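You operate a simulated robot arm through the tools that you are given. There is no shell and no other tool. Be economical: measure what you need, move in short steps, check, and stop when the job is done.

Carry out the task below with a simulated two-armed robot. There is one attempt and no reset: what you move stays moved.

JOB
Fit the 2 mm screen in the sieve and latch it.
Fine: it lies in the screen drawer; shut the drawer again and swing the chute over the sieve.
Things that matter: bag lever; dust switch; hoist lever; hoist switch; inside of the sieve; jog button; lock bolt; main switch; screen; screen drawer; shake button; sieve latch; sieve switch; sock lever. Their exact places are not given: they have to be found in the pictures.

Only the result counts: the job must be done as asked and must still hold three seconds after the hand-in. Knocking over, shifting, dropping, spilling or breaking anything else fails it.

ROBOT AND FRAMES
Two 7-joint arms with three-finger grippers on one trunk, on a base that drives. Base frame: it is fixed to the floor where the robot stands at the start and does not move with it; the origin is under the middle of the robot, x ahead of it, y to its left, z up. Units: mm, degrees, N and s.
The left shoulder is at the start at [41, 154, 1012], the right one opposite. With the tool pointing down near the work surface each hand reaches from about 240 to 640 mm from the robot's upright axis, wherever it stands, measured 20 degrees to its own side. Places, roughly: bag lever [300, 600, 1800]; dust switch [700, 100, 1400]; hoist lever [300, 300, 1600]; hoist switch [200, 500, 1600]; inside of the sieve [500, 1300, 1200]; jog button [700, 200, 1200]; lock bolt [700, 400, 1300]; main switch [700, 400, 1400]; screen drawer [600, 100, 800]; shake button [700, 300, 1200]; sieve latch [100, 1200, 1200]; sieve switch [700, 300, 1400]; sock lever [900, -200, 1500]; spout clamp [300, 800, 1800]; spout gate [300, 900, 1700]; swing chute [400, 900, 1500]. Payload 2.69 kg a hand.
The tool frame of a hand sits at the grasp point between the pads (the TCP): z along the fingers, y along the line on which they close. The tips reach 29 mm beyond it. The gripper opens to 120 mm. The gripper's body begins 78 mm behind the TCP.
Orientation is that of the tool frame in the base frame, as a unit quaternion [x, y, z, w]. With the fingers straight down and closing along the base's y, the tool's x points along the base's -x, its y along +y and its z along -z.

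CONTROLS
- The arms move only by the tool jog_arm. It takes "left_targets", "right_targets" or both (then of equal length, played together; a hand with none holds still); each is a list of rows, each a list of 7 numbers: the shift along the tool's x, y, z in units of 25 mm (1.0 is 25 mm), then the turn, a rotation vector about the tool's x, y, z in units of 4 degrees (1.0 is 4 degrees), then the closure in counts, from 0 (fully open) to 255 (shut). In form: [[tx, ty, tz, wx, wy, wz, fingers], ...]. A call has 1 to 8 rows; each row shifts and turns the commanded pose from where the row before left it, along the tool's axes as they then stand. A call with a number of a shift or a turn outside -1 to 1 is refused whole. A row lasts 0.2 s, in which the tool goes at most 50 mm and 8.6 degrees; a call with a longer step from one row to the next is refused whole, and so is a gripper value outside its range. Where a pose cannot be reached the arm comes as near as it can. A force on the tool above 50 N (or 10 N above the force at the start of the call, whichever is more), or a blocked arm, ends the call early, and 0.2 s more pass. The fingers move at their own pace and stop on an object; they squeeze with about 41 N. The grip force told is the motor's: it shows also when the fingers shut on nothing. Time passes only in rows, and 0.2 s behind the last, so rows that do not move let the fingers close. It gives the time, the measured TCP pose, the force on the tool (base axes), the opening and the grip force at its end, in the units of the frame above (readings bear some noise), with the torque about the TCP (base axes, N m) and any sound that the robot's microphone picked up.
- Cameras (640 x 400 px; columns grow to the right, rows downward): "scene" is now at [122.3, 36.6, 1130.8]; the picture's right is [0.54, -0.84, 0.00], its down [-0.70, -0.45, -0.56] and it looks along [0.47, 0.30, -0.83] (base axes); focal length 214 px, centre (320, 200). "left" rides on the left gripper at [63, 0, -104] in its tool frame; the picture's right is [0.00, 1.00, 0.00], its down [-0.83, 0.00, -0.56] and it looks along [-0.56, 0.00, 0.83] (tool axes); focal length 275 px, centre (320, 200). "right" rides on the right gripper at [63, 0, -104] in its tool frame; the picture's right is [0.00, 1.00, 0.00], its down [-0.83, 0.00, -0.56] and it looks along [-0.56, 0.00, 0.83] (tool axes); focal length 275 px, centre (320, 200).
- capture(camera): a new picture of that camera. The clock stands still meanwhile.
- move_column(by): slides the trunk up (or, below 0, down) by that many mm; the arms and the scene camera ride with it, the base frame stays. It gives what a move gives, with no picture.
- base_move(legs): drives the robot by 1 to 6 legs, each [ahead, left, turn to the left] in mm, mm and degrees, along the robot's own axes; the way and the turn of a leg run together, so that a leg with both is an arc; at most 1500 mm and 180 degrees a leg. The arms and the cameras ride along, it lands a little off, and it stops where it bumps. It gives what a move gives.
- turn_head(pan, tilt): turns the head with the scene camera to pan (to the left, within 80 degrees either way) and tilt (down, from -29 to 69), counted from straight ahead of the robot. It gives what a move gives.
- probe_pixels(camera, pixels): for up to 12 pixels [column, row] of the newest picture of that camera ("zoom" is the newest enlarged one), the place [x, y, z] in the base frame of the surface seen there, good to about 3 mm. The clock stands still meanwhile.
- zoom(camera, box): a new picture of the part [left, top, right, bottom] of that camera's present view, enlarged. The clock stands still meanwhile.
- finish_job(): hands the job in; it is judged then, once.

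Keep the steps short. Do not move on a guess: measure, check each grasp and each placing, and mend mistakes. In all there are 80 turns and 78 pictures (those below and enlarged ones count). Leave the grippers open and the arms clear of the work at the hand-in unless told otherwise, and finish with a single line.

The tools are called after "Emit:" as a command line: name --argument value ..., lists and objects as JSON in quotes. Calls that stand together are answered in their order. jog_arm: Moves the arms, as the interface text tells. Its arguments: {"type":"object","properties":{"left_targets":{"type":"array"},"right_targets":{"type":"array"}},"required":[]} The other tools are called the same way: move_column (by) slides the trunk up or down; base_move (legs) drives the base; turn_head (pan, tilt) turns the head that bears the scene camera; capture (camera) takes a picture; probe_pixels (camera, pixels) gives the place of the surface under pixels of a picture; zoom (camera, box) takes an enlarged picture of a part of a camera's view; finish_job () hands the job in.

At the start:

```text
time: 0.0
left_tcp_pos: [256.7, 312.6, 1000.0]
left_orientation: [0.0, 1.0, 0.0, 0.001]
left_wrist_force: [0.0, 0.0, -0.8]
left_ft_torque: [0.0, -0.01, 0.02]
left_gripper_width: 120.0
left_finger_force: 0.0
right_tcp_pos: [342.0, 34.1, 1000.7]
right_orientation: [-0.001, 1.0, -0.001, 0.001]
right_wrist_force: [0.5, -0.3, 0.2]
right_ft_torque: [0.02, 0.01, 0.0]
right_gripper_width: 120.0
right_finger_force: 0.0
trunk travel left (down, up): [-379.0, 59.0]
robot x, y, heading: [-0.7, -1.3, 0.2]
head pan, tilt: [32.5, 55.9]
```

scene: 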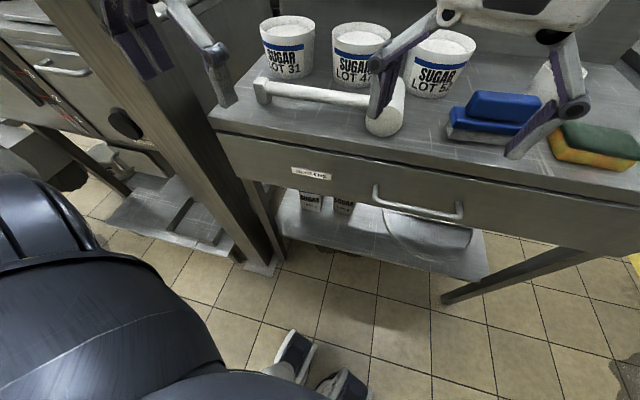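
right: 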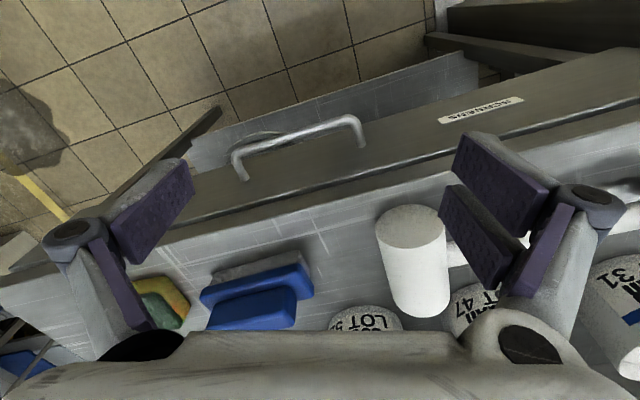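
left: 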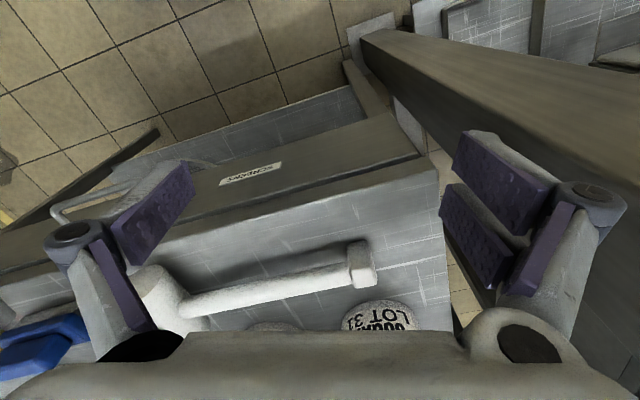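

I see a bench with a drawer labelled "SCREENS" and a bar handle. First I look around with the head level.

Emit:
turn_head --pan 30 --tilt -10

Emit:
capture --camera "scene"

Emit:
turn_head --pan 75 --tilt 0

Emit:
capture --camera "scene"

```text
time: 1.4
left_tcp_pos: [257.9, 313.7, 999.5]
left_orientation: [-0.001, 1.0, 0.0, 0.001]
left_wrist_force: [-0.3, 0.2, -0.4]
left_ft_torque: [-0.03, 0.02, -0.01]
left_gripper_width: 119.8
left_finger_force: 0.0
right_tcp_pos: [342.9, 34.9, 1000.7]
right_orientation: [0.0, 1.0, 0.0, 0.0]
right_wrist_force: [0.5, 0.4, 0.0]
right_ft_torque: [0.02, -0.02, 0.02]
right_gripper_width: 120.1
right_finger_force: 0.0
trunk travel left (down, up): [-379.0, 59.0]
robot x, y, heading: [-2.1, 2.1, -0.2]
head pan, tilt: [30.0, -10.0]
```

```text
74 pictures are left
```

scene: 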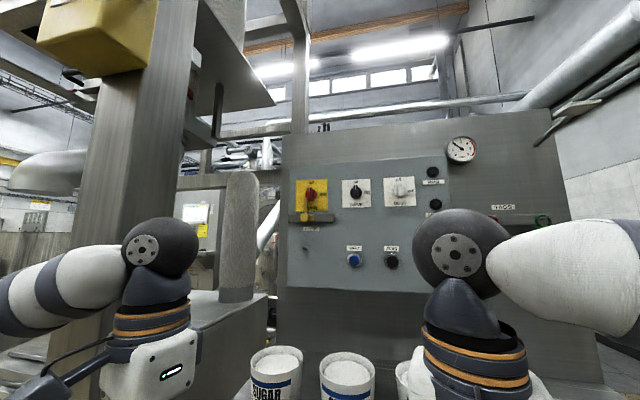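

```text
time: 2.5
left_tcp_pos: [258.0, 312.5, 1000.3]
left_orientation: [0.001, 1.0, 0.0, 0.001]
left_wrist_force: [0.3, -0.2, 0.2]
left_ft_torque: [0.01, -0.02, -0.03]
left_gripper_width: 120.0
left_finger_force: 0.0
right_tcp_pos: [341.5, 34.1, 999.2]
right_orientation: [0.001, 1.0, 0.0, 0.001]
right_wrist_force: [-0.4, 0.3, 0.1]
right_ft_torque: [-0.01, 0.02, -0.03]
right_gripper_width: 120.1
right_finger_force: 0.1
trunk travel left (down, up): [-379.0, 59.0]
robot x, y, heading: [-1.8, -1.2, 0.2]
head pan, tilt: [75.0, 0.0]
```

```text
73 pictures are left
```

scene: 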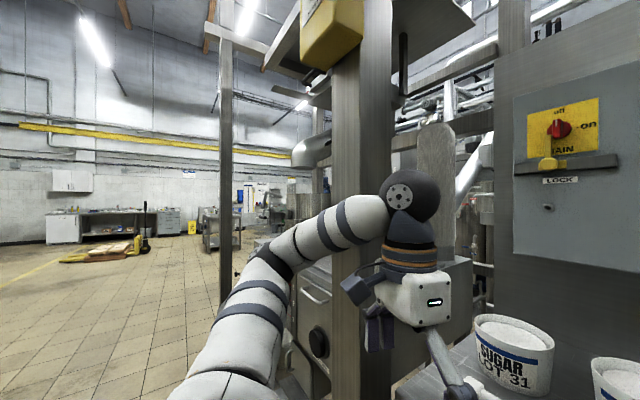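

A panel with a red main switch and lock. I look closer at it, and at the sieve area from here.

Emit:
turn_head --pan 25 --tilt -5

Emit:
zoom --camera "scene" --box '[240, 120, 560, 320]'

Emit:
turn_head --pan 60 --tilt -25

Emit:
capture --camera "scene"

```text
time: 3.7
left_tcp_pos: [257.3, 314.0, 999.6]
left_orientation: [0.001, 1.0, 0.0, 0.001]
left_wrist_force: [0.0, 0.0, 0.5]
left_ft_torque: [0.03, -0.01, -0.01]
left_gripper_width: 119.9
left_finger_force: 0.0
right_tcp_pos: [341.9, 33.9, 1001.5]
right_orientation: [0.0, 1.0, 0.001, 0.001]
right_wrist_force: [0.1, 0.0, 1.0]
right_ft_torque: [0.02, -0.01, 0.01]
right_gripper_width: 120.0
right_finger_force: 0.0
trunk travel left (down, up): [-379.0, 59.0]
robot x, y, heading: [-3.0, -0.3, -0.1]
head pan, tilt: [25.0, -5.0]
```

```text
2.00 times, centred on (400, 220) of scene
```

zoom: 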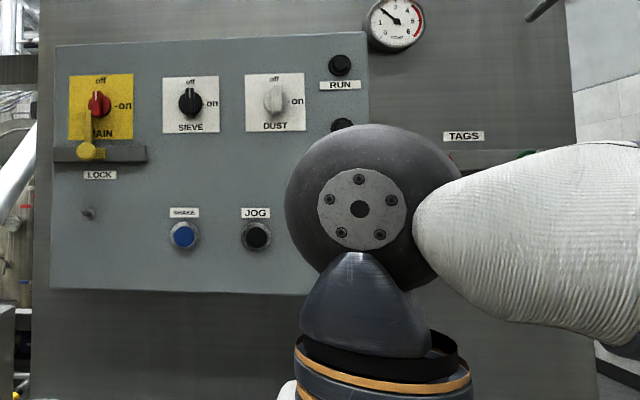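

```text
time: 4.7
left_tcp_pos: [258.3, 313.8, 1000.9]
left_orientation: [-0.001, 1.0, -0.001, 0.002]
left_wrist_force: [-0.2, 0.2, -1.1]
left_ft_torque: [0.02, 0.02, 0.02]
left_gripper_width: 120.1
left_finger_force: 0.0
right_tcp_pos: [342.2, 35.7, 999.4]
right_orientation: [0.0, 1.0, 0.0, 0.001]
right_wrist_force: [0.3, 0.9, -0.3]
right_ft_torque: [-0.01, -0.02, 0.02]
right_gripper_width: 120.1
right_finger_force: 0.1
trunk travel left (down, up): [-379.0, 59.0]
robot x, y, heading: [-2.8, -1.5, -0.1]
head pan, tilt: [60.0, -25.0]
```

```text
71 pictures are left
```

scene: 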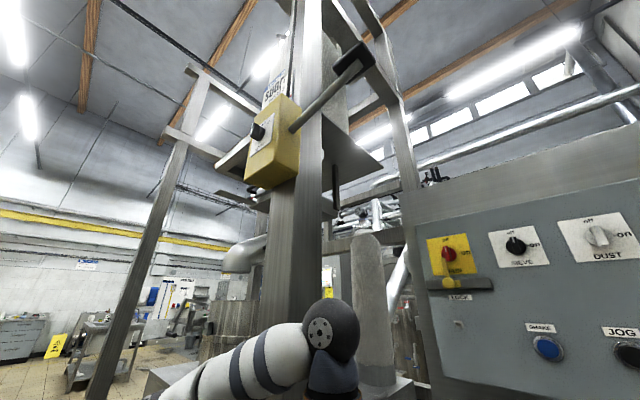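

All three knobs point to "off", so there's nothing to switch. Next I look at the drawer.

Emit:
turn_head --pan 20 --tilt 55

Emit:
capture --camera "scene"

```text
time: 6.2
left_tcp_pos: [257.3, 312.8, 1000.4]
left_orientation: [-0.001, 1.0, 0.0, 0.001]
left_wrist_force: [-0.7, -0.3, -0.2]
left_ft_torque: [0.03, -0.06, -0.02]
left_gripper_width: 119.9
left_finger_force: 0.2
right_tcp_pos: [342.1, 33.9, 1000.1]
right_orientation: [0.0, 1.0, 0.0, 0.001]
right_wrist_force: [1.1, 0.0, 0.2]
right_ft_torque: [-0.01, -0.01, 0.01]
right_gripper_width: 120.1
right_finger_force: 0.1
trunk travel left (down, up): [-379.0, 59.0]
robot x, y, heading: [-1.6, 1.4, 0.3]
head pan, tilt: [20.0, 55.0]
```

```text
70 pictures are left
```

scene: 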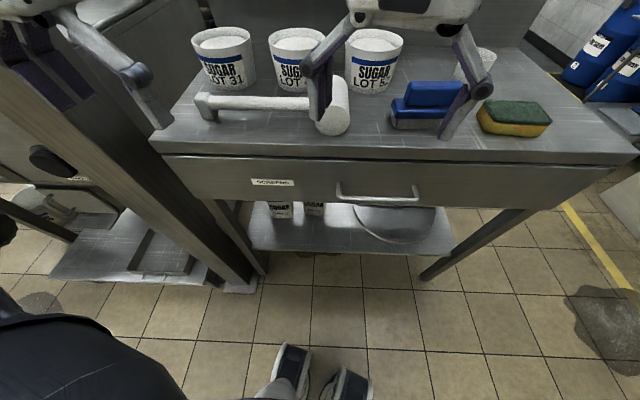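

Emit:
probe_pixels --camera "scene" --pixels '[[342, 195], [375, 200], [413, 196], [272, 183], [180, 185], [590, 175], [165, 150], [630, 155], [215, 250], [330, 110]]'

```text
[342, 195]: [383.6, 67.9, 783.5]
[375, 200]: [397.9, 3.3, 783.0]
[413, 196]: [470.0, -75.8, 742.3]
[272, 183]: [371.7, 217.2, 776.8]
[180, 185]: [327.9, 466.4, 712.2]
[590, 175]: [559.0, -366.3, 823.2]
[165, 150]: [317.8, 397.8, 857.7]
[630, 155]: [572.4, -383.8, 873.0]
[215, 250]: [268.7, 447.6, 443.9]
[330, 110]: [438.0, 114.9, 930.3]
```

Emit:
zoom --camera "scene" --box '[320, 150, 440, 225]'

Emit:
probe_pixels --camera "zoom" --pixels '[[100, 180], [102, 215], [130, 255], [200, 262], [320, 267], [440, 267], [515, 250], [500, 195], [300, 200], [300, 60], [300, 40], [300, 120]]'

```text
5.33 times, centred on (380, 188) of scene
```

zoom: 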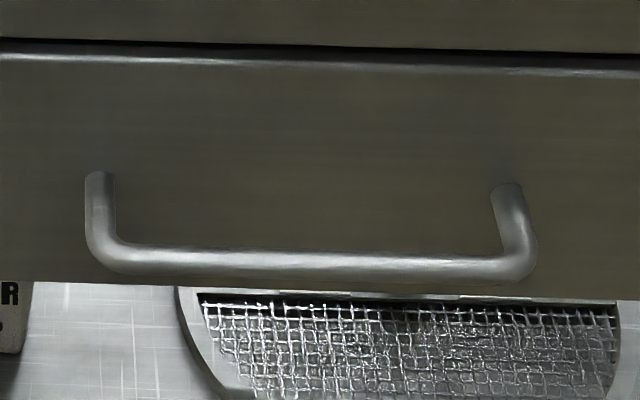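

```text
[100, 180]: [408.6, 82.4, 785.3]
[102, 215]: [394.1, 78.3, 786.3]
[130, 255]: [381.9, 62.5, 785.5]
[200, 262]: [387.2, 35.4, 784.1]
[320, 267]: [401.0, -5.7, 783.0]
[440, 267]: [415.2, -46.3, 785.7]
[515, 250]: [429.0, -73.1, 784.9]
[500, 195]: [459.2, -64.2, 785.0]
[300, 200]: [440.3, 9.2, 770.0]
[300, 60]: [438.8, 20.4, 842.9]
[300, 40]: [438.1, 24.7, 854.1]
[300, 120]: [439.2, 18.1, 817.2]
```

Drawer face is turned about 17° from my heading; the handle bar centre is at about [404, -1, 781], standing 40 mm off the face. I back off and square up with the drawer.

Emit:
base_move --legs '[[-190, 0, 0], [0, 0, 17.2]]'

Emit:
move_column --by -130

Emit:
turn_head --pan 0 --tilt 45

Emit:
capture --camera "scene"

```text
time: 8.7
left_tcp_pos: [-30.5, 374.0, 1000.4]
left_orientation: [-0.146, 0.989, 0.0, 0.001]
left_wrist_force: [-0.7, -0.3, -0.7]
left_ft_torque: [-0.01, -0.01, 0.02]
left_gripper_width: 119.9
left_finger_force: 0.1
right_tcp_pos: [132.2, 131.1, 999.5]
right_orientation: [-0.146, 0.989, 0.0, 0.001]
right_wrist_force: [-0.4, -0.2, 0.1]
right_ft_torque: [-0.02, 0.01, -0.01]
right_gripper_width: 119.9
right_finger_force: 0.0
trunk travel left (down, up): [-379.0, 59.0]
robot x, y, heading: [-186.9, -2.5, 16.8]
head pan, tilt: [20.0, 55.0]
```

```text
time: 10.3
left_tcp_pos: [-11.0, 378.4, 830.9]
left_orientation: [-0.145, 0.985, -0.013, -0.09]
left_wrist_force: [0.8, 0.5, 0.4]
left_ft_torque: [-0.01, 0.0, 0.01]
left_gripper_width: 120.0
left_finger_force: 0.1
right_tcp_pos: [133.0, 131.8, 870.5]
right_orientation: [-0.145, 0.989, 0.0, 0.002]
right_wrist_force: [0.4, -0.3, -0.2]
right_ft_torque: [0.01, -0.02, 0.02]
right_gripper_width: 120.0
right_finger_force: 0.0
trunk travel left (down, up): [-249.0, 189.0]
robot x, y, heading: [-187.5, 0.5, 17.1]
head pan, tilt: [20.0, 55.0]
```

```text
time: 11.1
left_tcp_pos: [-11.4, 378.1, 830.8]
left_orientation: [-0.146, 0.985, -0.014, -0.091]
left_wrist_force: [-0.8, -0.1, 0.2]
left_ft_torque: [0.01, 0.01, -0.01]
left_gripper_width: 119.9
left_finger_force: 0.1
right_tcp_pos: [133.0, 132.1, 870.9]
right_orientation: [-0.146, 0.989, 0.0, 0.001]
right_wrist_force: [0.3, 0.9, -0.4]
right_ft_torque: [-0.03, -0.02, 0.0]
right_gripper_width: 120.0
right_finger_force: 0.1
trunk travel left (down, up): [-249.0, 189.0]
robot x, y, heading: [-186.0, -3.5, 16.7]
head pan, tilt: [0.0, 45.0]
```

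```text
68 pictures are left
```

scene: 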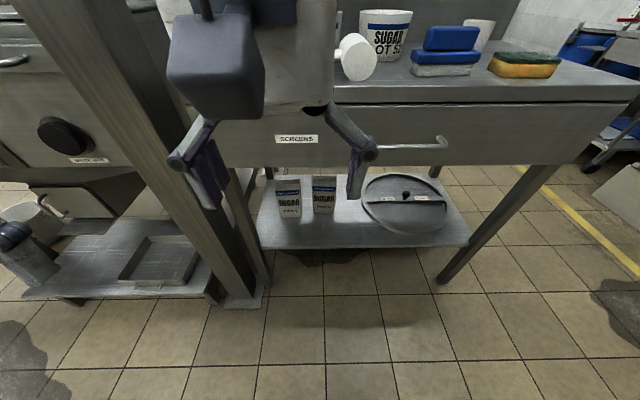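

The right hand goes to a spot in front of the handle (about 85 mm short of it), still pointing down; then I'll turn it to point at the drawer with the fingers closing vertically.

Emit:
jog_arm --right_targets '[[-0.6, -1, 0.4, 0, 0, 0, 0], [-0.6, -1, 0.4, 0, 0, 0, 0], [-0.6, -1, 0.4, 0, 0, 0, 0], [-0.6, -1, 0.4, 0, 0, 0, 0], [-0.6, -1, 0.4, 0, 0, 0, 0], [-0.6, -1, 0.4, 0, 0, 0, 0], [-0.6, -1, 0.4, 0, 0, 0, 0], [-0.6, -1, 0.4, 0, 0, 0, 0]]'

Emit:
jog_arm --right_targets '[[0, 0, 0, -1, -1, 1, 0], [0, 0, 0, -1, -1, 1, 0], [0, 0, 0, -1, -1, 1, 0], [0, 0, 0, -1, -1, 1, 0], [0, 0, 0, -1, -1, 1, 0], [0, 0, 0, -1, -1, 1, 0], [0, 0, 0, -1, -1, 1, 0], [0, 0, 0, -1, -1, 1, 0]]'

Emit:
jog_arm --right_targets '[[0, 0, 0, -1, -1, 1, 0], [0, 0, 0, -1, -1, 1, 0], [0, 0, 0, -1, -1, 1, 0], [0, 0, 0, -1, -1, 1, 0], [0, 0, 0, -1, -1, 1, 0], [0, 0, 0, -1, -1, 1, 0], [0, 0, 0, -1, -1, 1, 0], [0, 0, 0, -1, -1, 1, 0]]'

```text
time: 12.9
left_tcp_pos: [-11.2, 378.3, 829.6]
left_orientation: [-0.145, 0.985, -0.013, -0.09]
left_wrist_force: [0.4, -0.1, 0.0]
left_ft_torque: [0.0, -0.03, -0.05]
left_gripper_width: 120.1
left_finger_force: 0.0
right_tcp_pos: [305.0, -22.9, 791.0]
right_orientation: [-0.146, 0.989, 0.0, 0.001]
right_wrist_force: [0.9, -0.8, 0.1]
right_ft_torque: [0.04, -0.01, 0.03]
right_gripper_width: 120.1
right_finger_force: 0.0
trunk travel left (down, up): [-249.0, 189.0]
robot x, y, heading: [-186.1, 0.6, 16.9]
head pan, tilt: [0.0, 45.0]
```

```text
time: 14.7
left_tcp_pos: [-11.3, 377.3, 830.4]
left_orientation: [-0.146, 0.985, -0.013, -0.091]
left_wrist_force: [-0.5, -0.7, 0.1]
left_ft_torque: [-0.05, -0.01, -0.02]
left_gripper_width: 119.9
left_finger_force: 0.0
right_tcp_pos: [305.0, -26.2, 791.3]
right_orientation: [0.137, 0.914, 0.306, 0.228]
right_wrist_force: [-0.5, -0.4, -0.3]
right_ft_torque: [0.01, 0.0, -0.01]
right_gripper_width: 120.2
right_finger_force: 0.0
trunk travel left (down, up): [-249.0, 189.0]
robot x, y, heading: [-188.1, -2.2, 16.9]
head pan, tilt: [0.0, 45.0]
```

```text
time: 16.5
left_tcp_pos: [-12.1, 379.9, 830.3]
left_orientation: [-0.145, 0.985, -0.015, -0.09]
left_wrist_force: [0.3, 0.0, 0.7]
left_ft_torque: [0.0, 0.01, 0.04]
left_gripper_width: 120.1
left_finger_force: 0.1
right_tcp_pos: [344.4, -14.1, 790.9]
right_orientation: [0.388, 0.629, 0.541, 0.401]
right_wrist_force: [0.1, -0.4, -0.1]
right_ft_torque: [-0.01, -0.02, -0.03]
right_gripper_width: 119.9
right_finger_force: 0.1
right hand out of reach, approached as far as the arm can: row 3, 4, 5, 6
trunk travel left (down, up): [-249.0, 189.0]
robot x, y, heading: [-186.4, -1.4, 16.8]
head pan, tilt: [0.0, 45.0]
```

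The hand is nearly level, about 60 mm short of the bar and 10 mm high. I finish the turn and correct the height, then look.

Emit:
jog_arm --right_targets '[[0, -0.2, 0, -0.65, -0.65, 0.65, 0], [0, -0.2, 0, -0.65, -0.65, 0.65, 0], [0, 0, 0, 0, 0, 0, 0]]'

Emit:
capture --camera "right"

```text
time: 17.3
left_tcp_pos: [-12.0, 378.5, 829.3]
left_orientation: [-0.146, 0.985, -0.014, -0.09]
left_wrist_force: [0.0, 0.3, 0.5]
left_ft_torque: [0.03, 0.0, 0.03]
left_gripper_width: 120.0
left_finger_force: 0.1
right_tcp_pos: [342.9, -14.9, 779.5]
right_orientation: [0.421, 0.567, 0.568, 0.422]
right_wrist_force: [0.4, 0.5, 0.1]
right_ft_torque: [0.0, -0.01, 0.0]
right_gripper_width: 120.3
right_finger_force: 0.1
trunk travel left (down, up): [-249.0, 189.0]
robot x, y, heading: [-180.4, 2.2, 16.9]
head pan, tilt: [0.0, 45.0]
```

```text
67 pictures are left
```

right: 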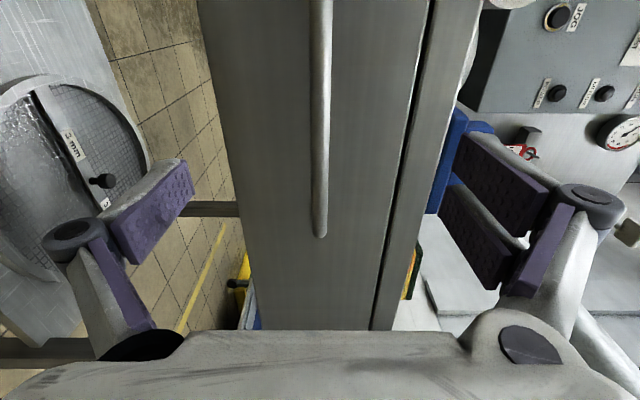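

The bar sits centred between the fingers (column 320). Moving forward 57 mm and closing.

Emit:
jog_arm --right_targets '[[0, 0, 0.76, 0, 0, 0, 0], [0, 0, 0.76, 0, 0, 0, 0], [0, 0, 0.76, 0, 0, 0, 0], [0, 0, 0, 0, 0, 0, 255], [0, 0, 0, 0, 0, 0, 255], [0, 0, 0, 0, 0, 0, 255]]'

Emit:
capture --camera "right"

```text
time: 18.7
left_tcp_pos: [-11.0, 380.3, 829.8]
left_orientation: [-0.146, 0.985, -0.014, -0.09]
left_wrist_force: [0.3, 0.3, -0.2]
left_ft_torque: [0.01, 0.02, 0.01]
left_gripper_width: 119.9
left_finger_force: 0.1
right_tcp_pos: [399.5, 0.2, 779.2]
right_orientation: [0.42, 0.569, 0.567, 0.422]
right_wrist_force: [-1.4, -0.6, -1.3]
right_ft_torque: [0.1, 0.08, -0.03]
right_gripper_width: 10.9
right_finger_force: 38.3
trunk travel left (down, up): [-249.0, 189.0]
robot x, y, heading: [-188.0, 1.0, 16.9]
head pan, tilt: [0.0, 45.0]
```

```text
66 pictures are left
```

right: 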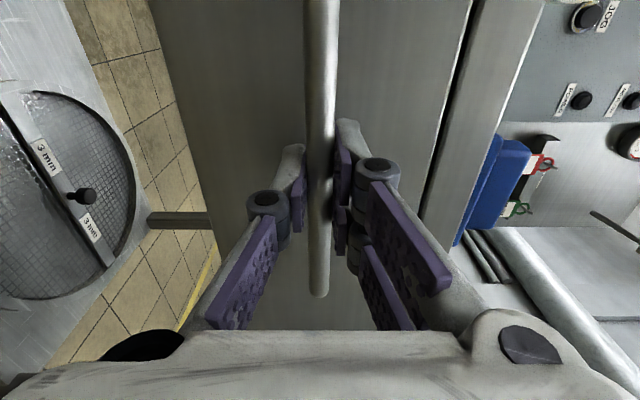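

The bar is gripped (10.9 mm). I pull the drawer by driving back 300 mm.

Emit:
base_move --legs '[[-150, 0, 0], [-150, 0, 0]]'

Emit:
capture --camera "scene"

```text
time: 21.1
left_tcp_pos: [-296.2, 290.0, 831.5]
left_orientation: [-0.145, 0.985, -0.013, -0.09]
left_wrist_force: [0.9, 1.0, 0.1]
left_ft_torque: [-0.02, -0.01, 0.0]
left_gripper_width: 119.8
left_finger_force: 0.1
right_tcp_pos: [113.8, -91.5, 780.1]
right_orientation: [0.425, 0.565, 0.567, 0.424]
right_wrist_force: [11.3, -31.7, 1.4]
right_ft_torque: [-0.09, -0.03, -0.07]
right_gripper_width: 10.6
right_finger_force: 38.2
trunk travel left (down, up): [-249.0, 189.0]
robot x, y, heading: [-473.2, -85.5, 16.7]
head pan, tilt: [0.0, 45.0]
```

```text
65 pictures are left
```

scene: 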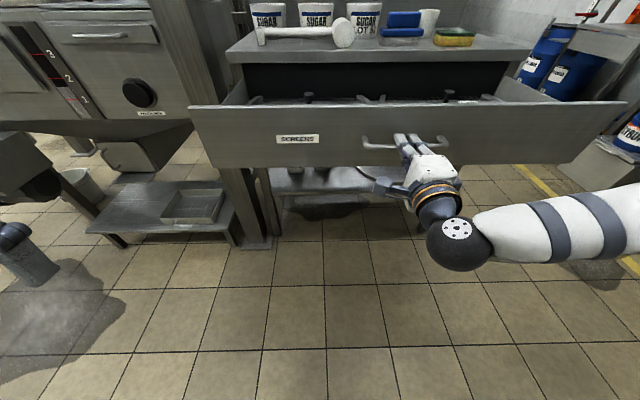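

The drawer is out by about 300 mm. I let go, retreat, and raise the trunk to look inside.

Emit:
jog_arm --right_targets '[[0, 0, 0, 0, 0, 0, 0], [0, 0, 0, 0, 0, 0, 0], [0, 0, 0, 0, 0, 0, 0], [0, 0, -1, 0, 0, 0, 0], [0, 0, -1, 0, 0, 0, 0], [0, 0, -1, 0, 0, 0, 0]]'

Emit:
move_column --by 250

Emit:
turn_head --pan -10 --tilt 38

Emit:
capture --camera "scene"

```text
time: 22.4
left_tcp_pos: [-296.8, 292.6, 830.2]
left_orientation: [-0.145, 0.985, -0.014, -0.091]
left_wrist_force: [0.7, -1.7, 0.6]
left_ft_torque: [0.0, 0.01, 0.02]
left_gripper_width: 119.8
left_finger_force: 0.1
right_tcp_pos: [43.1, -106.9, 780.1]
right_orientation: [0.423, 0.566, 0.566, 0.426]
right_wrist_force: [0.8, 0.5, 0.1]
right_ft_torque: [-0.01, 0.04, -0.03]
right_gripper_width: 119.7
right_finger_force: 0.0
trunk travel left (down, up): [-249.0, 189.0]
robot x, y, heading: [-473.4, -84.7, 16.5]
head pan, tilt: [0.0, 45.0]
```

```text
time: 24.5
left_tcp_pos: [-296.1, 292.5, 1018.1]
left_orientation: [-0.145, 0.985, -0.013, -0.091]
left_wrist_force: [0.6, -0.3, -0.4]
left_ft_torque: [0.01, -0.01, -0.02]
left_gripper_width: 120.0
left_finger_force: 0.0
right_tcp_pos: [42.1, -111.1, 968.3]
right_orientation: [0.423, 0.566, 0.566, 0.424]
right_wrist_force: [-0.1, 0.3, 0.0]
right_ft_torque: [0.0, 0.01, 0.0]
right_gripper_width: 120.1
right_finger_force: 0.0
right hand out of reach, approached as far as the arm can: row 1
trunk travel left (down, up): [-438.0, 0.0]
robot x, y, heading: [-471.8, -86.3, 16.4]
head pan, tilt: [0.0, 45.0]
```

```text
time: 25.2
left_tcp_pos: [-297.6, 292.8, 1018.8]
left_orientation: [-0.145, 0.985, -0.013, -0.091]
left_wrist_force: [0.6, -0.7, 0.1]
left_ft_torque: [0.03, 0.02, 0.02]
left_gripper_width: 120.3
left_finger_force: 0.2
right_tcp_pos: [41.5, -110.5, 970.4]
right_orientation: [0.423, 0.566, 0.566, 0.425]
right_wrist_force: [0.7, -0.1, 0.8]
right_ft_torque: [-0.02, 0.03, 0.0]
right_gripper_width: 120.1
right_finger_force: 0.1
trunk travel left (down, up): [-438.0, 0.0]
robot x, y, heading: [-470.6, -88.6, 16.4]
head pan, tilt: [-10.0, 38.0]
```

```text
64 pictures are left
```

scene: 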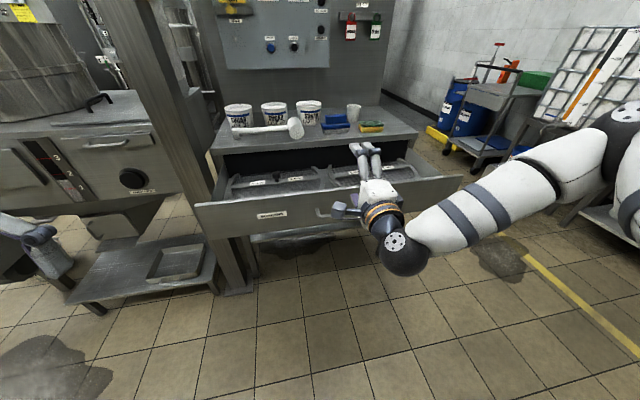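

Emit:
zoom --camera "scene" --box '[190, 120, 470, 240]'

Emit:
zoom --camera "scene" --box '[0, 20, 240, 220]'

```text
2.29 times, centred on (330, 180) of scene
```

zoom: 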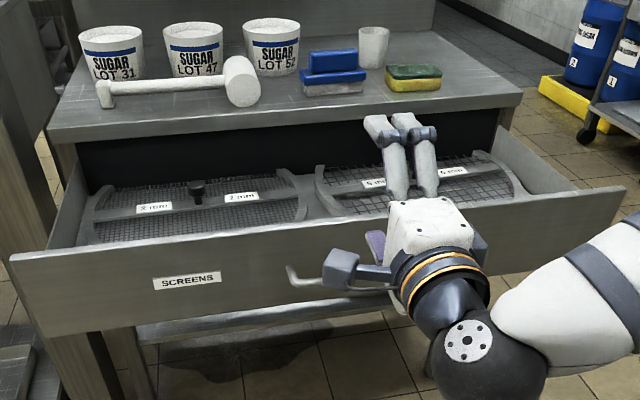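

```text
2.00 times, centred on (120, 120) of scene
```

zoom: 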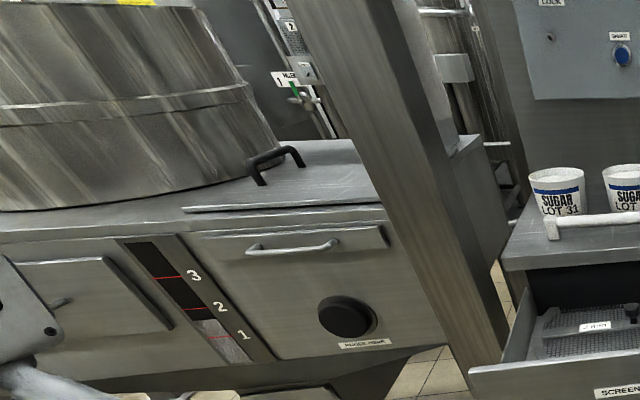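

Two screens are in the drawer. I read the labels.

Emit:
zoom --camera "scene" --box '[230, 165, 330, 230]'

Emit:
probe_pixels --camera "zoom" --pixels '[[284, 110], [284, 92], [165, 100], [410, 85], [60, 80], [590, 80], [200, 200], [100, 170], [20, 165], [300, 250]]'

Emit:
zoom --camera "scene" --box '[330, 155, 430, 220]'

```text
6.15 times, centred on (280, 198) of scene
```

zoom: 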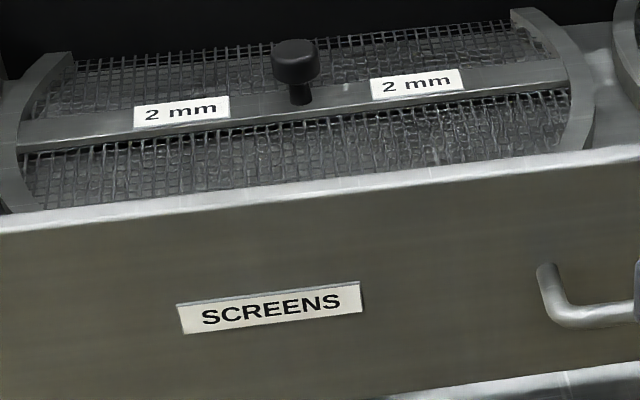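

```text
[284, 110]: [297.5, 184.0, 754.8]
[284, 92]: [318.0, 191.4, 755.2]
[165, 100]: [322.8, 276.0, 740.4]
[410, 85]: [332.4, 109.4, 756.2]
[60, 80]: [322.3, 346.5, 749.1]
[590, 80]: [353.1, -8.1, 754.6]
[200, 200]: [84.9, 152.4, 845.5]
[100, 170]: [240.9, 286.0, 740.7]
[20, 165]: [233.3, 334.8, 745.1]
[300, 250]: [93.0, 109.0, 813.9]
```

```text
6.15 times, centred on (380, 188) of scene
```

zoom: 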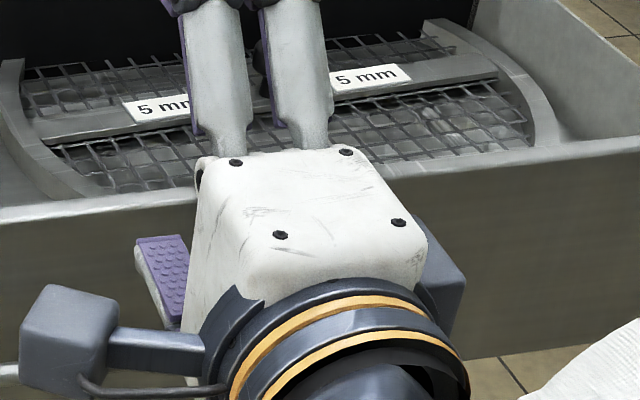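

The left one is the 2 mm screen with a centre knob. It reaches about 395 mm behind the drawer face, so the drawer has to come out further. Back down to the handle.

Emit:
move_column --by -189

Emit:
jog_arm --right_targets '[[0, 0, 0, 0, 0, 0, 0], [0, 0, 0, 0, 0, 0, 0]]'

Emit:
capture --camera "right"

Emit:
probe_pixels --camera "right" --pixels '[[320, 100], [320, 160], [320, 200], [322, 50]]'

```text
time: 27.3
left_tcp_pos: [-296.3, 292.9, 830.5]
left_orientation: [-0.145, 0.985, -0.014, -0.089]
left_wrist_force: [0.0, 0.4, 0.1]
left_ft_torque: [-0.01, 0.02, -0.01]
left_gripper_width: 120.4
left_finger_force: 0.0
right_tcp_pos: [43.6, -110.0, 768.5]
right_orientation: [0.429, 0.574, 0.558, 0.419]
right_wrist_force: [0.8, 0.6, -0.2]
right_ft_torque: [0.0, 0.03, -0.01]
right_gripper_width: 119.9
right_finger_force: 0.0
trunk travel left (down, up): [-249.0, 189.0]
robot x, y, heading: [-470.7, -81.2, 16.3]
head pan, tilt: [-10.0, 38.0]
```

```text
time: 27.9
left_tcp_pos: [-296.8, 292.4, 830.7]
left_orientation: [-0.145, 0.985, -0.014, -0.09]
left_wrist_force: [-0.3, 0.2, -0.2]
left_ft_torque: [-0.03, 0.01, 0.0]
left_gripper_width: 119.9
left_finger_force: 0.0
right_tcp_pos: [43.4, -109.9, 768.6]
right_orientation: [0.429, 0.574, 0.558, 0.418]
right_wrist_force: [0.3, -0.1, 0.6]
right_ft_torque: [0.02, -0.02, -0.01]
right_gripper_width: 120.0
right_finger_force: 0.0
trunk travel left (down, up): [-249.0, 189.0]
robot x, y, heading: [-470.7, -84.5, 16.7]
head pan, tilt: [-10.0, 38.0]
```

```text
59 pictures are left
```

right: 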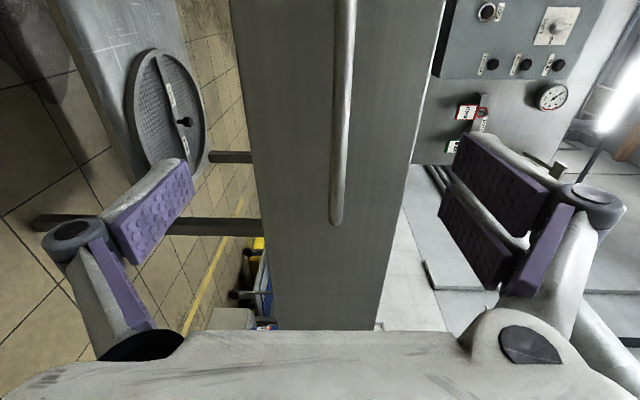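

```text
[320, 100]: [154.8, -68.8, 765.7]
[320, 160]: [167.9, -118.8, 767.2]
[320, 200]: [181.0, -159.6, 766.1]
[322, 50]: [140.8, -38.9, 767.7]
```

Bar is 12 mm above the finger centre and about 78 mm ahead. Advance, close, then drive back 140 mm.

Emit:
jog_arm --right_targets '[[0, 0.25, 0.76, 0, 0, 0, 0], [0, 0.25, 0.76, 0, 0, 0, 0], [0, 0, 0.76, 0, 0, 0, 0], [0, 0, 0.76, 0, 0, 0, 0], [0, 0, 0, 0, 0, 0, 255], [0, 0, 0, 0, 0, 0, 255], [0, 0, 0, 0, 0, 0, 255]]'

Emit:
base_move --legs '[[-140, 0, 0]]'

Emit:
capture --camera "scene"

```text
time: 29.5
left_tcp_pos: [-296.8, 292.0, 830.3]
left_orientation: [-0.145, 0.985, -0.014, -0.091]
left_wrist_force: [0.3, 0.0, -0.2]
left_ft_torque: [0.01, -0.01, 0.01]
left_gripper_width: 119.8
left_finger_force: 0.0
right_tcp_pos: [116.2, -87.4, 780.1]
right_orientation: [0.429, 0.573, 0.559, 0.419]
right_wrist_force: [2.3, -0.4, 7.5]
right_ft_torque: [0.03, 0.0, 0.13]
right_gripper_width: 10.8
right_finger_force: 37.8
trunk travel left (down, up): [-249.0, 189.0]
robot x, y, heading: [-468.5, -85.5, 16.8]
head pan, tilt: [-10.0, 38.0]
```

```text
time: 30.9
left_tcp_pos: [-433.8, 251.8, 829.3]
left_orientation: [-0.144, 0.985, -0.014, -0.09]
left_wrist_force: [0.8, 0.6, 0.7]
left_ft_torque: [0.0, -0.01, 0.04]
left_gripper_width: 120.1
left_finger_force: 0.0
right_tcp_pos: [-21.7, -130.2, 779.8]
right_orientation: [0.429, 0.573, 0.558, 0.42]
right_wrist_force: [2.4, -2.1, 21.1]
right_ft_torque: [0.05, -0.55, -1.14]
right_gripper_width: 11.6
right_finger_force: 38.6
trunk travel left (down, up): [-249.0, 189.0]
robot x, y, heading: [-608.3, -125.5, 16.7]
head pan, tilt: [-10.0, 38.0]
```

```text
58 pictures are left
```

scene: 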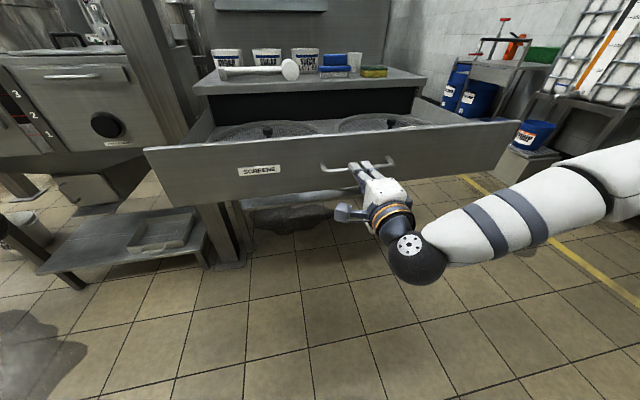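

The drawer came out about 435 mm. I check the screen's clearance from the bench edge.

Emit:
zoom --camera "scene" --box '[190, 60, 450, 200]'

```text
2.46 times, centred on (320, 130) of scene
```

zoom: 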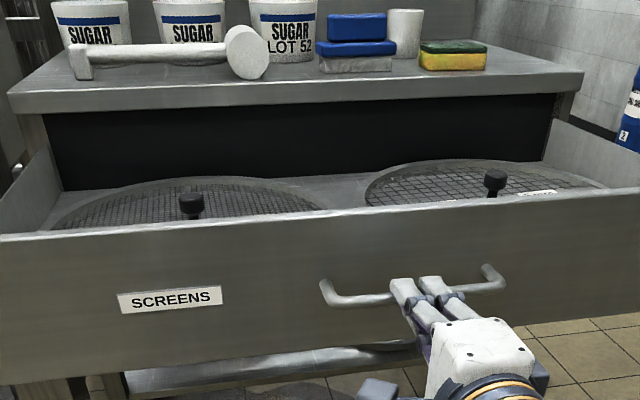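

Both screens are fully out from under the bench. I let go, back off, raise the trunk and go look at the sieve before taking the screen.

Emit:
jog_arm --right_targets '[[0, 0, 0, 0, 0, 0, 0], [0, 0, 0, 0, 0, 0, 0], [0, 0, 0, 0, 0, 0, 0], [0, 0, -1, 0, 0, 0, 0], [0, 0, -1, 0, 0, 0, 0], [0, 0, -1, 0, 0, 0, 0]]'

Emit:
base_move --legs '[[-150, 0, 0], [0, 1150, 0]]'

Emit:
move_column --by 189

Emit:
turn_head --pan 0 --tilt 0

Emit:
capture --camera "scene"

```text
time: 32.3
left_tcp_pos: [-432.4, 251.1, 829.7]
left_orientation: [-0.144, 0.985, -0.015, -0.09]
left_wrist_force: [-1.4, 0.5, -0.3]
left_ft_torque: [0.02, -0.03, 0.02]
left_gripper_width: 120.0
left_finger_force: 0.0
right_tcp_pos: [-89.9, -148.9, 779.4]
right_orientation: [0.43, 0.573, 0.557, 0.42]
right_wrist_force: [-0.2, 0.3, 0.0]
right_ft_torque: [-0.02, 0.0, 0.02]
right_gripper_width: 119.8
right_finger_force: 0.0
right hand out of reach, approached as far as the arm can: row 6
trunk travel left (down, up): [-249.0, 189.0]
robot x, y, heading: [-609.0, -129.4, 16.6]
head pan, tilt: [-10.0, 38.0]
```

```text
time: 42.3
left_tcp_pos: [-916.2, 1308.6, 830.5]
left_orientation: [-0.148, 0.985, -0.015, -0.091]
left_wrist_force: [0.3, 0.5, 0.2]
left_ft_torque: [-0.01, -0.01, 0.0]
left_gripper_width: 120.0
left_finger_force: 0.1
right_tcp_pos: [-570.2, 911.8, 780.0]
right_orientation: [0.427, 0.575, 0.559, 0.417]
right_wrist_force: [-0.2, 0.0, -0.4]
right_ft_torque: [-0.02, 0.0, 0.03]
right_gripper_width: 120.1
right_finger_force: 0.1
trunk travel left (down, up): [-249.0, 189.0]
robot x, y, heading: [-1091.0, 932.2, 17.0]
head pan, tilt: [-10.0, 38.0]
```

```text
time: 44.4
left_tcp_pos: [-916.6, 1308.8, 1018.5]
left_orientation: [-0.147, 0.985, -0.014, -0.091]
left_wrist_force: [0.5, 0.3, 0.0]
left_ft_torque: [-0.05, 0.04, 0.0]
left_gripper_width: 119.7
left_finger_force: 0.1
right_tcp_pos: [-569.6, 911.4, 968.9]
right_orientation: [0.428, 0.575, 0.56, 0.416]
right_wrist_force: [0.0, -1.4, 0.2]
right_ft_torque: [0.03, 0.02, 0.0]
right_gripper_width: 120.0
right_finger_force: 0.0
trunk travel left (down, up): [-438.0, 0.0]
robot x, y, heading: [-1091.6, 929.8, 17.0]
head pan, tilt: [-10.0, 38.0]
```

```text
time: 45.5
left_tcp_pos: [-915.0, 1310.0, 1018.7]
left_orientation: [-0.149, 0.985, -0.015, -0.09]
left_wrist_force: [-0.7, -0.8, 0.3]
left_ft_torque: [0.01, 0.03, 0.02]
left_gripper_width: 120.0
left_finger_force: 0.0
right_tcp_pos: [-568.6, 911.9, 968.4]
right_orientation: [0.426, 0.574, 0.56, 0.417]
right_wrist_force: [0.1, -1.1, -0.2]
right_ft_torque: [-0.01, 0.02, -0.02]
right_gripper_width: 119.8
right_finger_force: 0.1
trunk travel left (down, up): [-438.0, 0.0]
robot x, y, heading: [-1089.4, 924.9, 17.0]
head pan, tilt: [0.0, 0.0]
```

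```text
56 pictures are left
```

scene: 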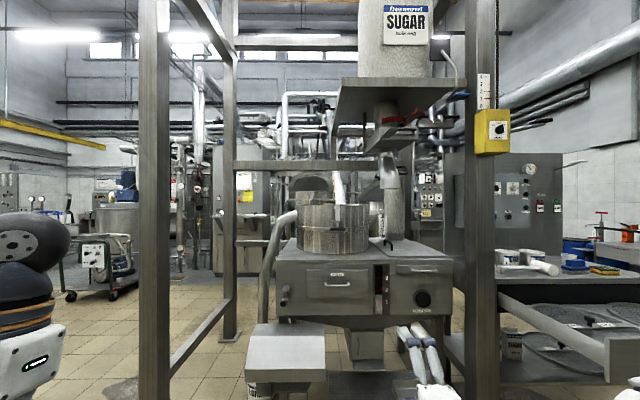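

Good view of the sieve on its stand between two posts. Zooming in.

Emit:
zoom --camera "scene" --box '[230, 70, 480, 290]'

Emit:
probe_pixels --camera "scene" --pixels '[[334, 208], [334, 245], [300, 230], [366, 230], [310, 185], [390, 190], [155, 230], [476, 230], [390, 242], [286, 340], [350, 95], [334, 270]]'

```text
1.82 times, centred on (355, 180) of scene
```

zoom: 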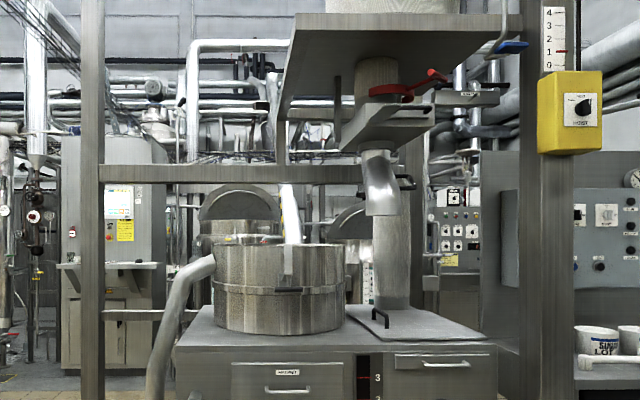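

```text
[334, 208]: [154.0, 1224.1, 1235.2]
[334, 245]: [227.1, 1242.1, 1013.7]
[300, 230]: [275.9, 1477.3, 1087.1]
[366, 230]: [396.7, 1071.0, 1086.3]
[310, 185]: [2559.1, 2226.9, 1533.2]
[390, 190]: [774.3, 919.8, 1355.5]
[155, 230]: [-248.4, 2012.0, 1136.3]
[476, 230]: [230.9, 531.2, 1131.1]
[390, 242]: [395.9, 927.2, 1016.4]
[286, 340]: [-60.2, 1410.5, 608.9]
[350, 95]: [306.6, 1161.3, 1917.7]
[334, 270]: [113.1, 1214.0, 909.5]
```

I drive nearer to look at the drum, latch and chute.

Emit:
base_move --legs '[[580, -80, 0]]'

Emit:
turn_head --pan 0 --tilt 0

Emit:
capture --camera "scene"

Emit:
turn_head --pan 0 --tilt 45

Emit:
capture --camera "scene"

```text
time: 48.7
left_tcp_pos: [-350.6, 1396.3, 1019.7]
left_orientation: [-0.148, 0.985, -0.015, -0.09]
left_wrist_force: [0.5, -0.3, -0.4]
left_ft_torque: [0.0, 0.01, 0.0]
left_gripper_width: 120.1
left_finger_force: 0.2
right_tcp_pos: [-3.2, 999.0, 969.0]
right_orientation: [0.427, 0.575, 0.56, 0.417]
right_wrist_force: [0.4, 0.1, -0.3]
right_ft_torque: [0.04, 0.01, 0.0]
right_gripper_width: 119.9
right_finger_force: 0.0
trunk travel left (down, up): [-438.0, 0.0]
robot x, y, heading: [-522.6, 1015.1, 17.1]
head pan, tilt: [0.0, 0.0]
```

```text
time: 49.3
left_tcp_pos: [-350.7, 1395.2, 1018.6]
left_orientation: [-0.147, 0.985, -0.014, -0.09]
left_wrist_force: [0.7, -1.0, 0.0]
left_ft_torque: [0.02, 0.02, 0.0]
left_gripper_width: 119.9
left_finger_force: 0.0
right_tcp_pos: [-4.2, 999.7, 970.1]
right_orientation: [0.427, 0.575, 0.56, 0.417]
right_wrist_force: [0.0, 0.0, 0.2]
right_ft_torque: [0.01, 0.01, 0.02]
right_gripper_width: 119.8
right_finger_force: 0.0
trunk travel left (down, up): [-438.0, 0.0]
robot x, y, heading: [-521.9, 1015.6, 17.1]
head pan, tilt: [0.0, 0.0]
```

```text
54 pictures are left
```

scene: 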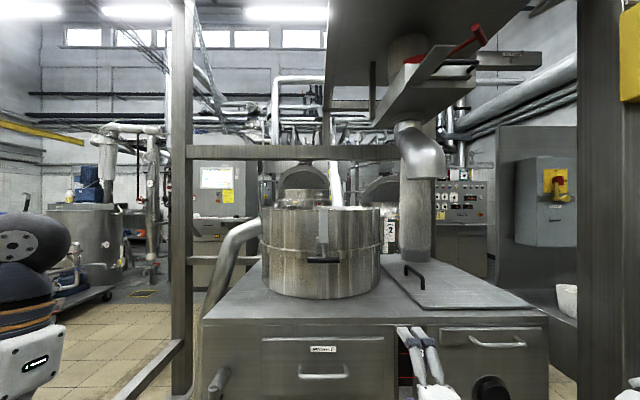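

```text
time: 50.5
left_tcp_pos: [-351.1, 1396.8, 1018.6]
left_orientation: [-0.148, 0.985, -0.014, -0.09]
left_wrist_force: [-0.2, 0.4, -0.5]
left_ft_torque: [0.04, 0.0, 0.0]
left_gripper_width: 120.1
left_finger_force: 0.1
right_tcp_pos: [-3.9, 998.9, 968.5]
right_orientation: [0.427, 0.575, 0.56, 0.417]
right_wrist_force: [-1.2, 0.5, 0.5]
right_ft_torque: [0.02, 0.03, 0.01]
right_gripper_width: 119.9
right_finger_force: 0.0
trunk travel left (down, up): [-438.0, 0.0]
robot x, y, heading: [-522.7, 1018.3, 17.0]
head pan, tilt: [0.0, 45.0]
```

```text
53 pictures are left
```

scene: 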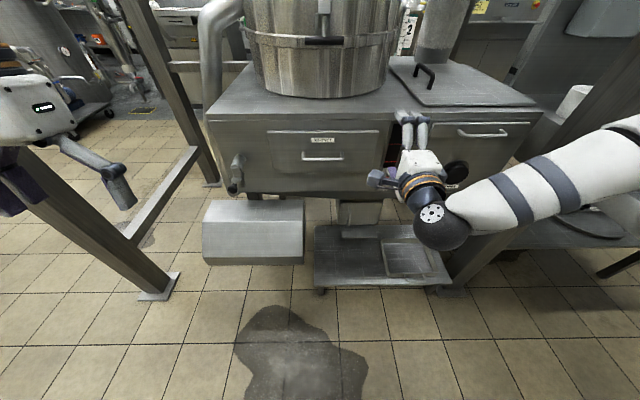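

Emit:
turn_head --pan -3 --tilt 2

Emit:
zoom --camera "scene" --box '[240, 170, 400, 290]'

Emit:
probe_pixels --camera "zoom" --pixels '[[60, 147], [290, 155], [510, 147], [290, 345], [295, 336], [230, 346], [355, 346], [291, 240], [291, 190], [160, 110], [100, 330], [480, 330]]'

Emit:
zoom --camera "scene" --box '[360, 0, 560, 150]'

```text
time: 51.5
left_tcp_pos: [-350.5, 1396.3, 1019.6]
left_orientation: [-0.148, 0.985, -0.014, -0.09]
left_wrist_force: [0.3, 0.4, 0.3]
left_ft_torque: [0.02, 0.02, -0.02]
left_gripper_width: 119.8
left_finger_force: 0.0
right_tcp_pos: [-3.6, 997.5, 969.7]
right_orientation: [0.427, 0.574, 0.56, 0.417]
right_wrist_force: [0.8, 0.9, -0.8]
right_ft_torque: [-0.01, 0.03, -0.01]
right_gripper_width: 120.0
right_finger_force: 0.0
trunk travel left (down, up): [-438.0, 0.0]
robot x, y, heading: [-522.9, 1016.5, 17.1]
head pan, tilt: [-3.0, 2.0]
```

```text
3.33 times, centred on (320, 230) of scene
```

zoom: 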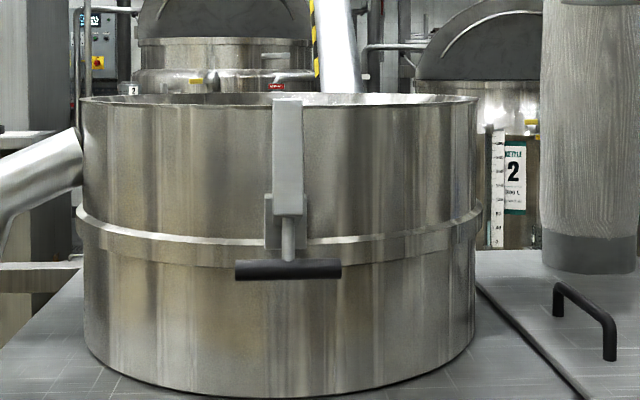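

```text
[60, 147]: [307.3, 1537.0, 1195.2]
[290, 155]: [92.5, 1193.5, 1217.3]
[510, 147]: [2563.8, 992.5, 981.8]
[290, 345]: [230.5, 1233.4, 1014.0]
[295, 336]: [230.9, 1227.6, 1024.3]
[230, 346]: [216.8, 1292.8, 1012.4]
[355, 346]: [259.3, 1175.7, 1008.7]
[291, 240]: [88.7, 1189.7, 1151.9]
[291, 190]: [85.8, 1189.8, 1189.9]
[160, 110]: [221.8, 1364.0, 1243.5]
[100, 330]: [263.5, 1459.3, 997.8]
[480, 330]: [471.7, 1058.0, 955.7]
```

```text
2.67 times, centred on (460, 75) of scene
```

zoom: 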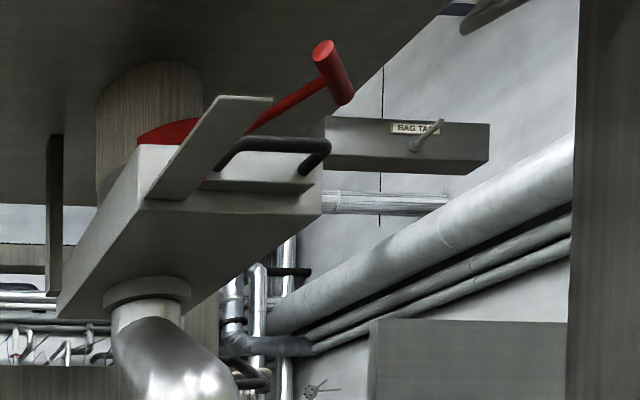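

The latch strap/T-handle stands out in front of the drum (about 140 mm ahead of its wall). I measure the obstacles at floor level before coming nearer.

Emit:
turn_head --pan 0 --tilt 45

Emit:
capture --camera "scene"

Emit:
probe_pixels --camera "scene" --pixels '[[205, 262], [302, 262], [253, 215], [322, 287], [440, 283], [316, 230], [383, 262], [250, 190], [210, 115], [395, 130], [535, 110], [235, 180]]'

```text
time: 52.6
left_tcp_pos: [-350.9, 1395.9, 1018.1]
left_orientation: [-0.149, 0.985, -0.015, -0.09]
left_wrist_force: [-1.1, 0.2, 0.1]
left_ft_torque: [0.02, 0.01, 0.03]
left_gripper_width: 119.9
left_finger_force: 0.0
right_tcp_pos: [-4.8, 998.2, 969.4]
right_orientation: [0.427, 0.575, 0.56, 0.418]
right_wrist_force: [-0.7, 0.6, -1.0]
right_ft_torque: [-0.04, 0.01, -0.01]
right_gripper_width: 119.8
right_finger_force: 0.0
trunk travel left (down, up): [-438.0, 0.0]
robot x, y, heading: [-523.3, 1014.1, 17.0]
head pan, tilt: [0.0, 45.0]
```

```text
50 pictures are left
```

scene: 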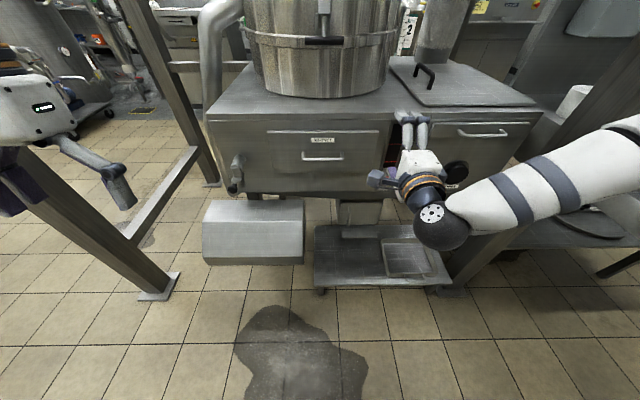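

```text
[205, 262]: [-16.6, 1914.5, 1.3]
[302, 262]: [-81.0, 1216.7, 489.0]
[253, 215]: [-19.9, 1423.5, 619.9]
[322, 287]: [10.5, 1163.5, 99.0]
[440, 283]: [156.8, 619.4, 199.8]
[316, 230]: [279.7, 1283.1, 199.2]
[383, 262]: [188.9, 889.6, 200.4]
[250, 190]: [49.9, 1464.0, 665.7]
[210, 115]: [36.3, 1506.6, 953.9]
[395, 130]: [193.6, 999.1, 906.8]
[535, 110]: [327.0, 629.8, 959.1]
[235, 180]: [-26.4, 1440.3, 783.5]
```

Obstacles: discharge box front 480 mm ahead of my axis (z 490–620), shelf at 554 mm (z 200), table edge at 675, drum centre ≈ 988. I raise the left hand to see the latch and drum from above with its camera.

Emit:
jog_arm --left_targets '[[0, 0, -1, 0, 0, 0, 0], [0, 0, -1, 0, 0, 0, 0], [0, 0, -1, 0, 0, 0, 0], [0, 0, -1, 0, 0, 0, 0], [0, -0.5, -1, 0, 0.6, 0, 0], [0, -0.5, -1, 0, 0.6, 0, 0], [0, -0.5, -1, 0, 0.6, 0, 0], [0, -0.5, -1, 0, 0.6, 0, 0]]'

Emit:
jog_arm --left_targets '[[-1, -0.8, -1, 0, 0, 0, 0], [-1, -0.8, -1, 0, 0, 0, 0], [-1, -0.8, -1, 0, 0, 0, 0], [-1, -0.8, -1, 0, 0, 0, 0], [-1, -0.8, -1, 0, 0, 0, 0], [-1, -0.8, -1, 0, 0, 0, 0], [-1, -0.8, -0.5, 0, 0, 0, 0], [-1, -0.8, 0, 0, 0, 0, 0]]'

Emit:
capture --camera "left"

```text
time: 54.5
left_tcp_pos: [-308.1, 1359.7, 1179.6]
left_orientation: [-0.146, 0.974, -0.027, -0.17]
left_wrist_force: [0.1, 0.3, 0.2]
left_ft_torque: [0.02, 0.01, 0.03]
left_gripper_width: 120.1
left_finger_force: 0.1
left hand out of reach, approached as far as the arm can: row 7, 8
right_tcp_pos: [-2.8, 1000.3, 969.3]
right_orientation: [0.427, 0.574, 0.56, 0.418]
right_wrist_force: [0.9, 0.5, -0.1]
right_ft_torque: [-0.03, -0.01, -0.02]
right_gripper_width: 120.0
right_finger_force: 0.0
trunk travel left (down, up): [-438.0, 0.0]
robot x, y, heading: [-524.3, 1016.8, 17.0]
head pan, tilt: [0.0, 45.0]
```

```text
time: 56.2
left_tcp_pos: [-206.0, 1293.6, 1134.6]
left_orientation: [-0.146, 0.974, -0.027, -0.17]
left_wrist_force: [-0.3, -0.7, 0.0]
left_ft_torque: [-0.03, 0.02, -0.02]
left_gripper_width: 119.9
left_finger_force: 0.1
left hand out of reach, approached as far as the arm can: row 1, 2, 3, 4, 5, 6, 7, 8
right_tcp_pos: [-3.0, 998.8, 968.8]
right_orientation: [0.427, 0.574, 0.56, 0.418]
right_wrist_force: [0.4, 0.4, 0.5]
right_ft_torque: [0.01, 0.02, 0.01]
right_gripper_width: 120.1
right_finger_force: 0.0
trunk travel left (down, up): [-438.0, 0.0]
robot x, y, heading: [-521.3, 1015.7, 17.2]
head pan, tilt: [0.0, 45.0]
```

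```text
49 pictures are left
```

left: 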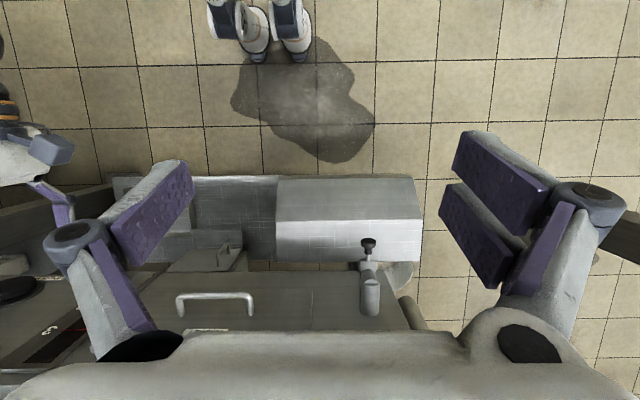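

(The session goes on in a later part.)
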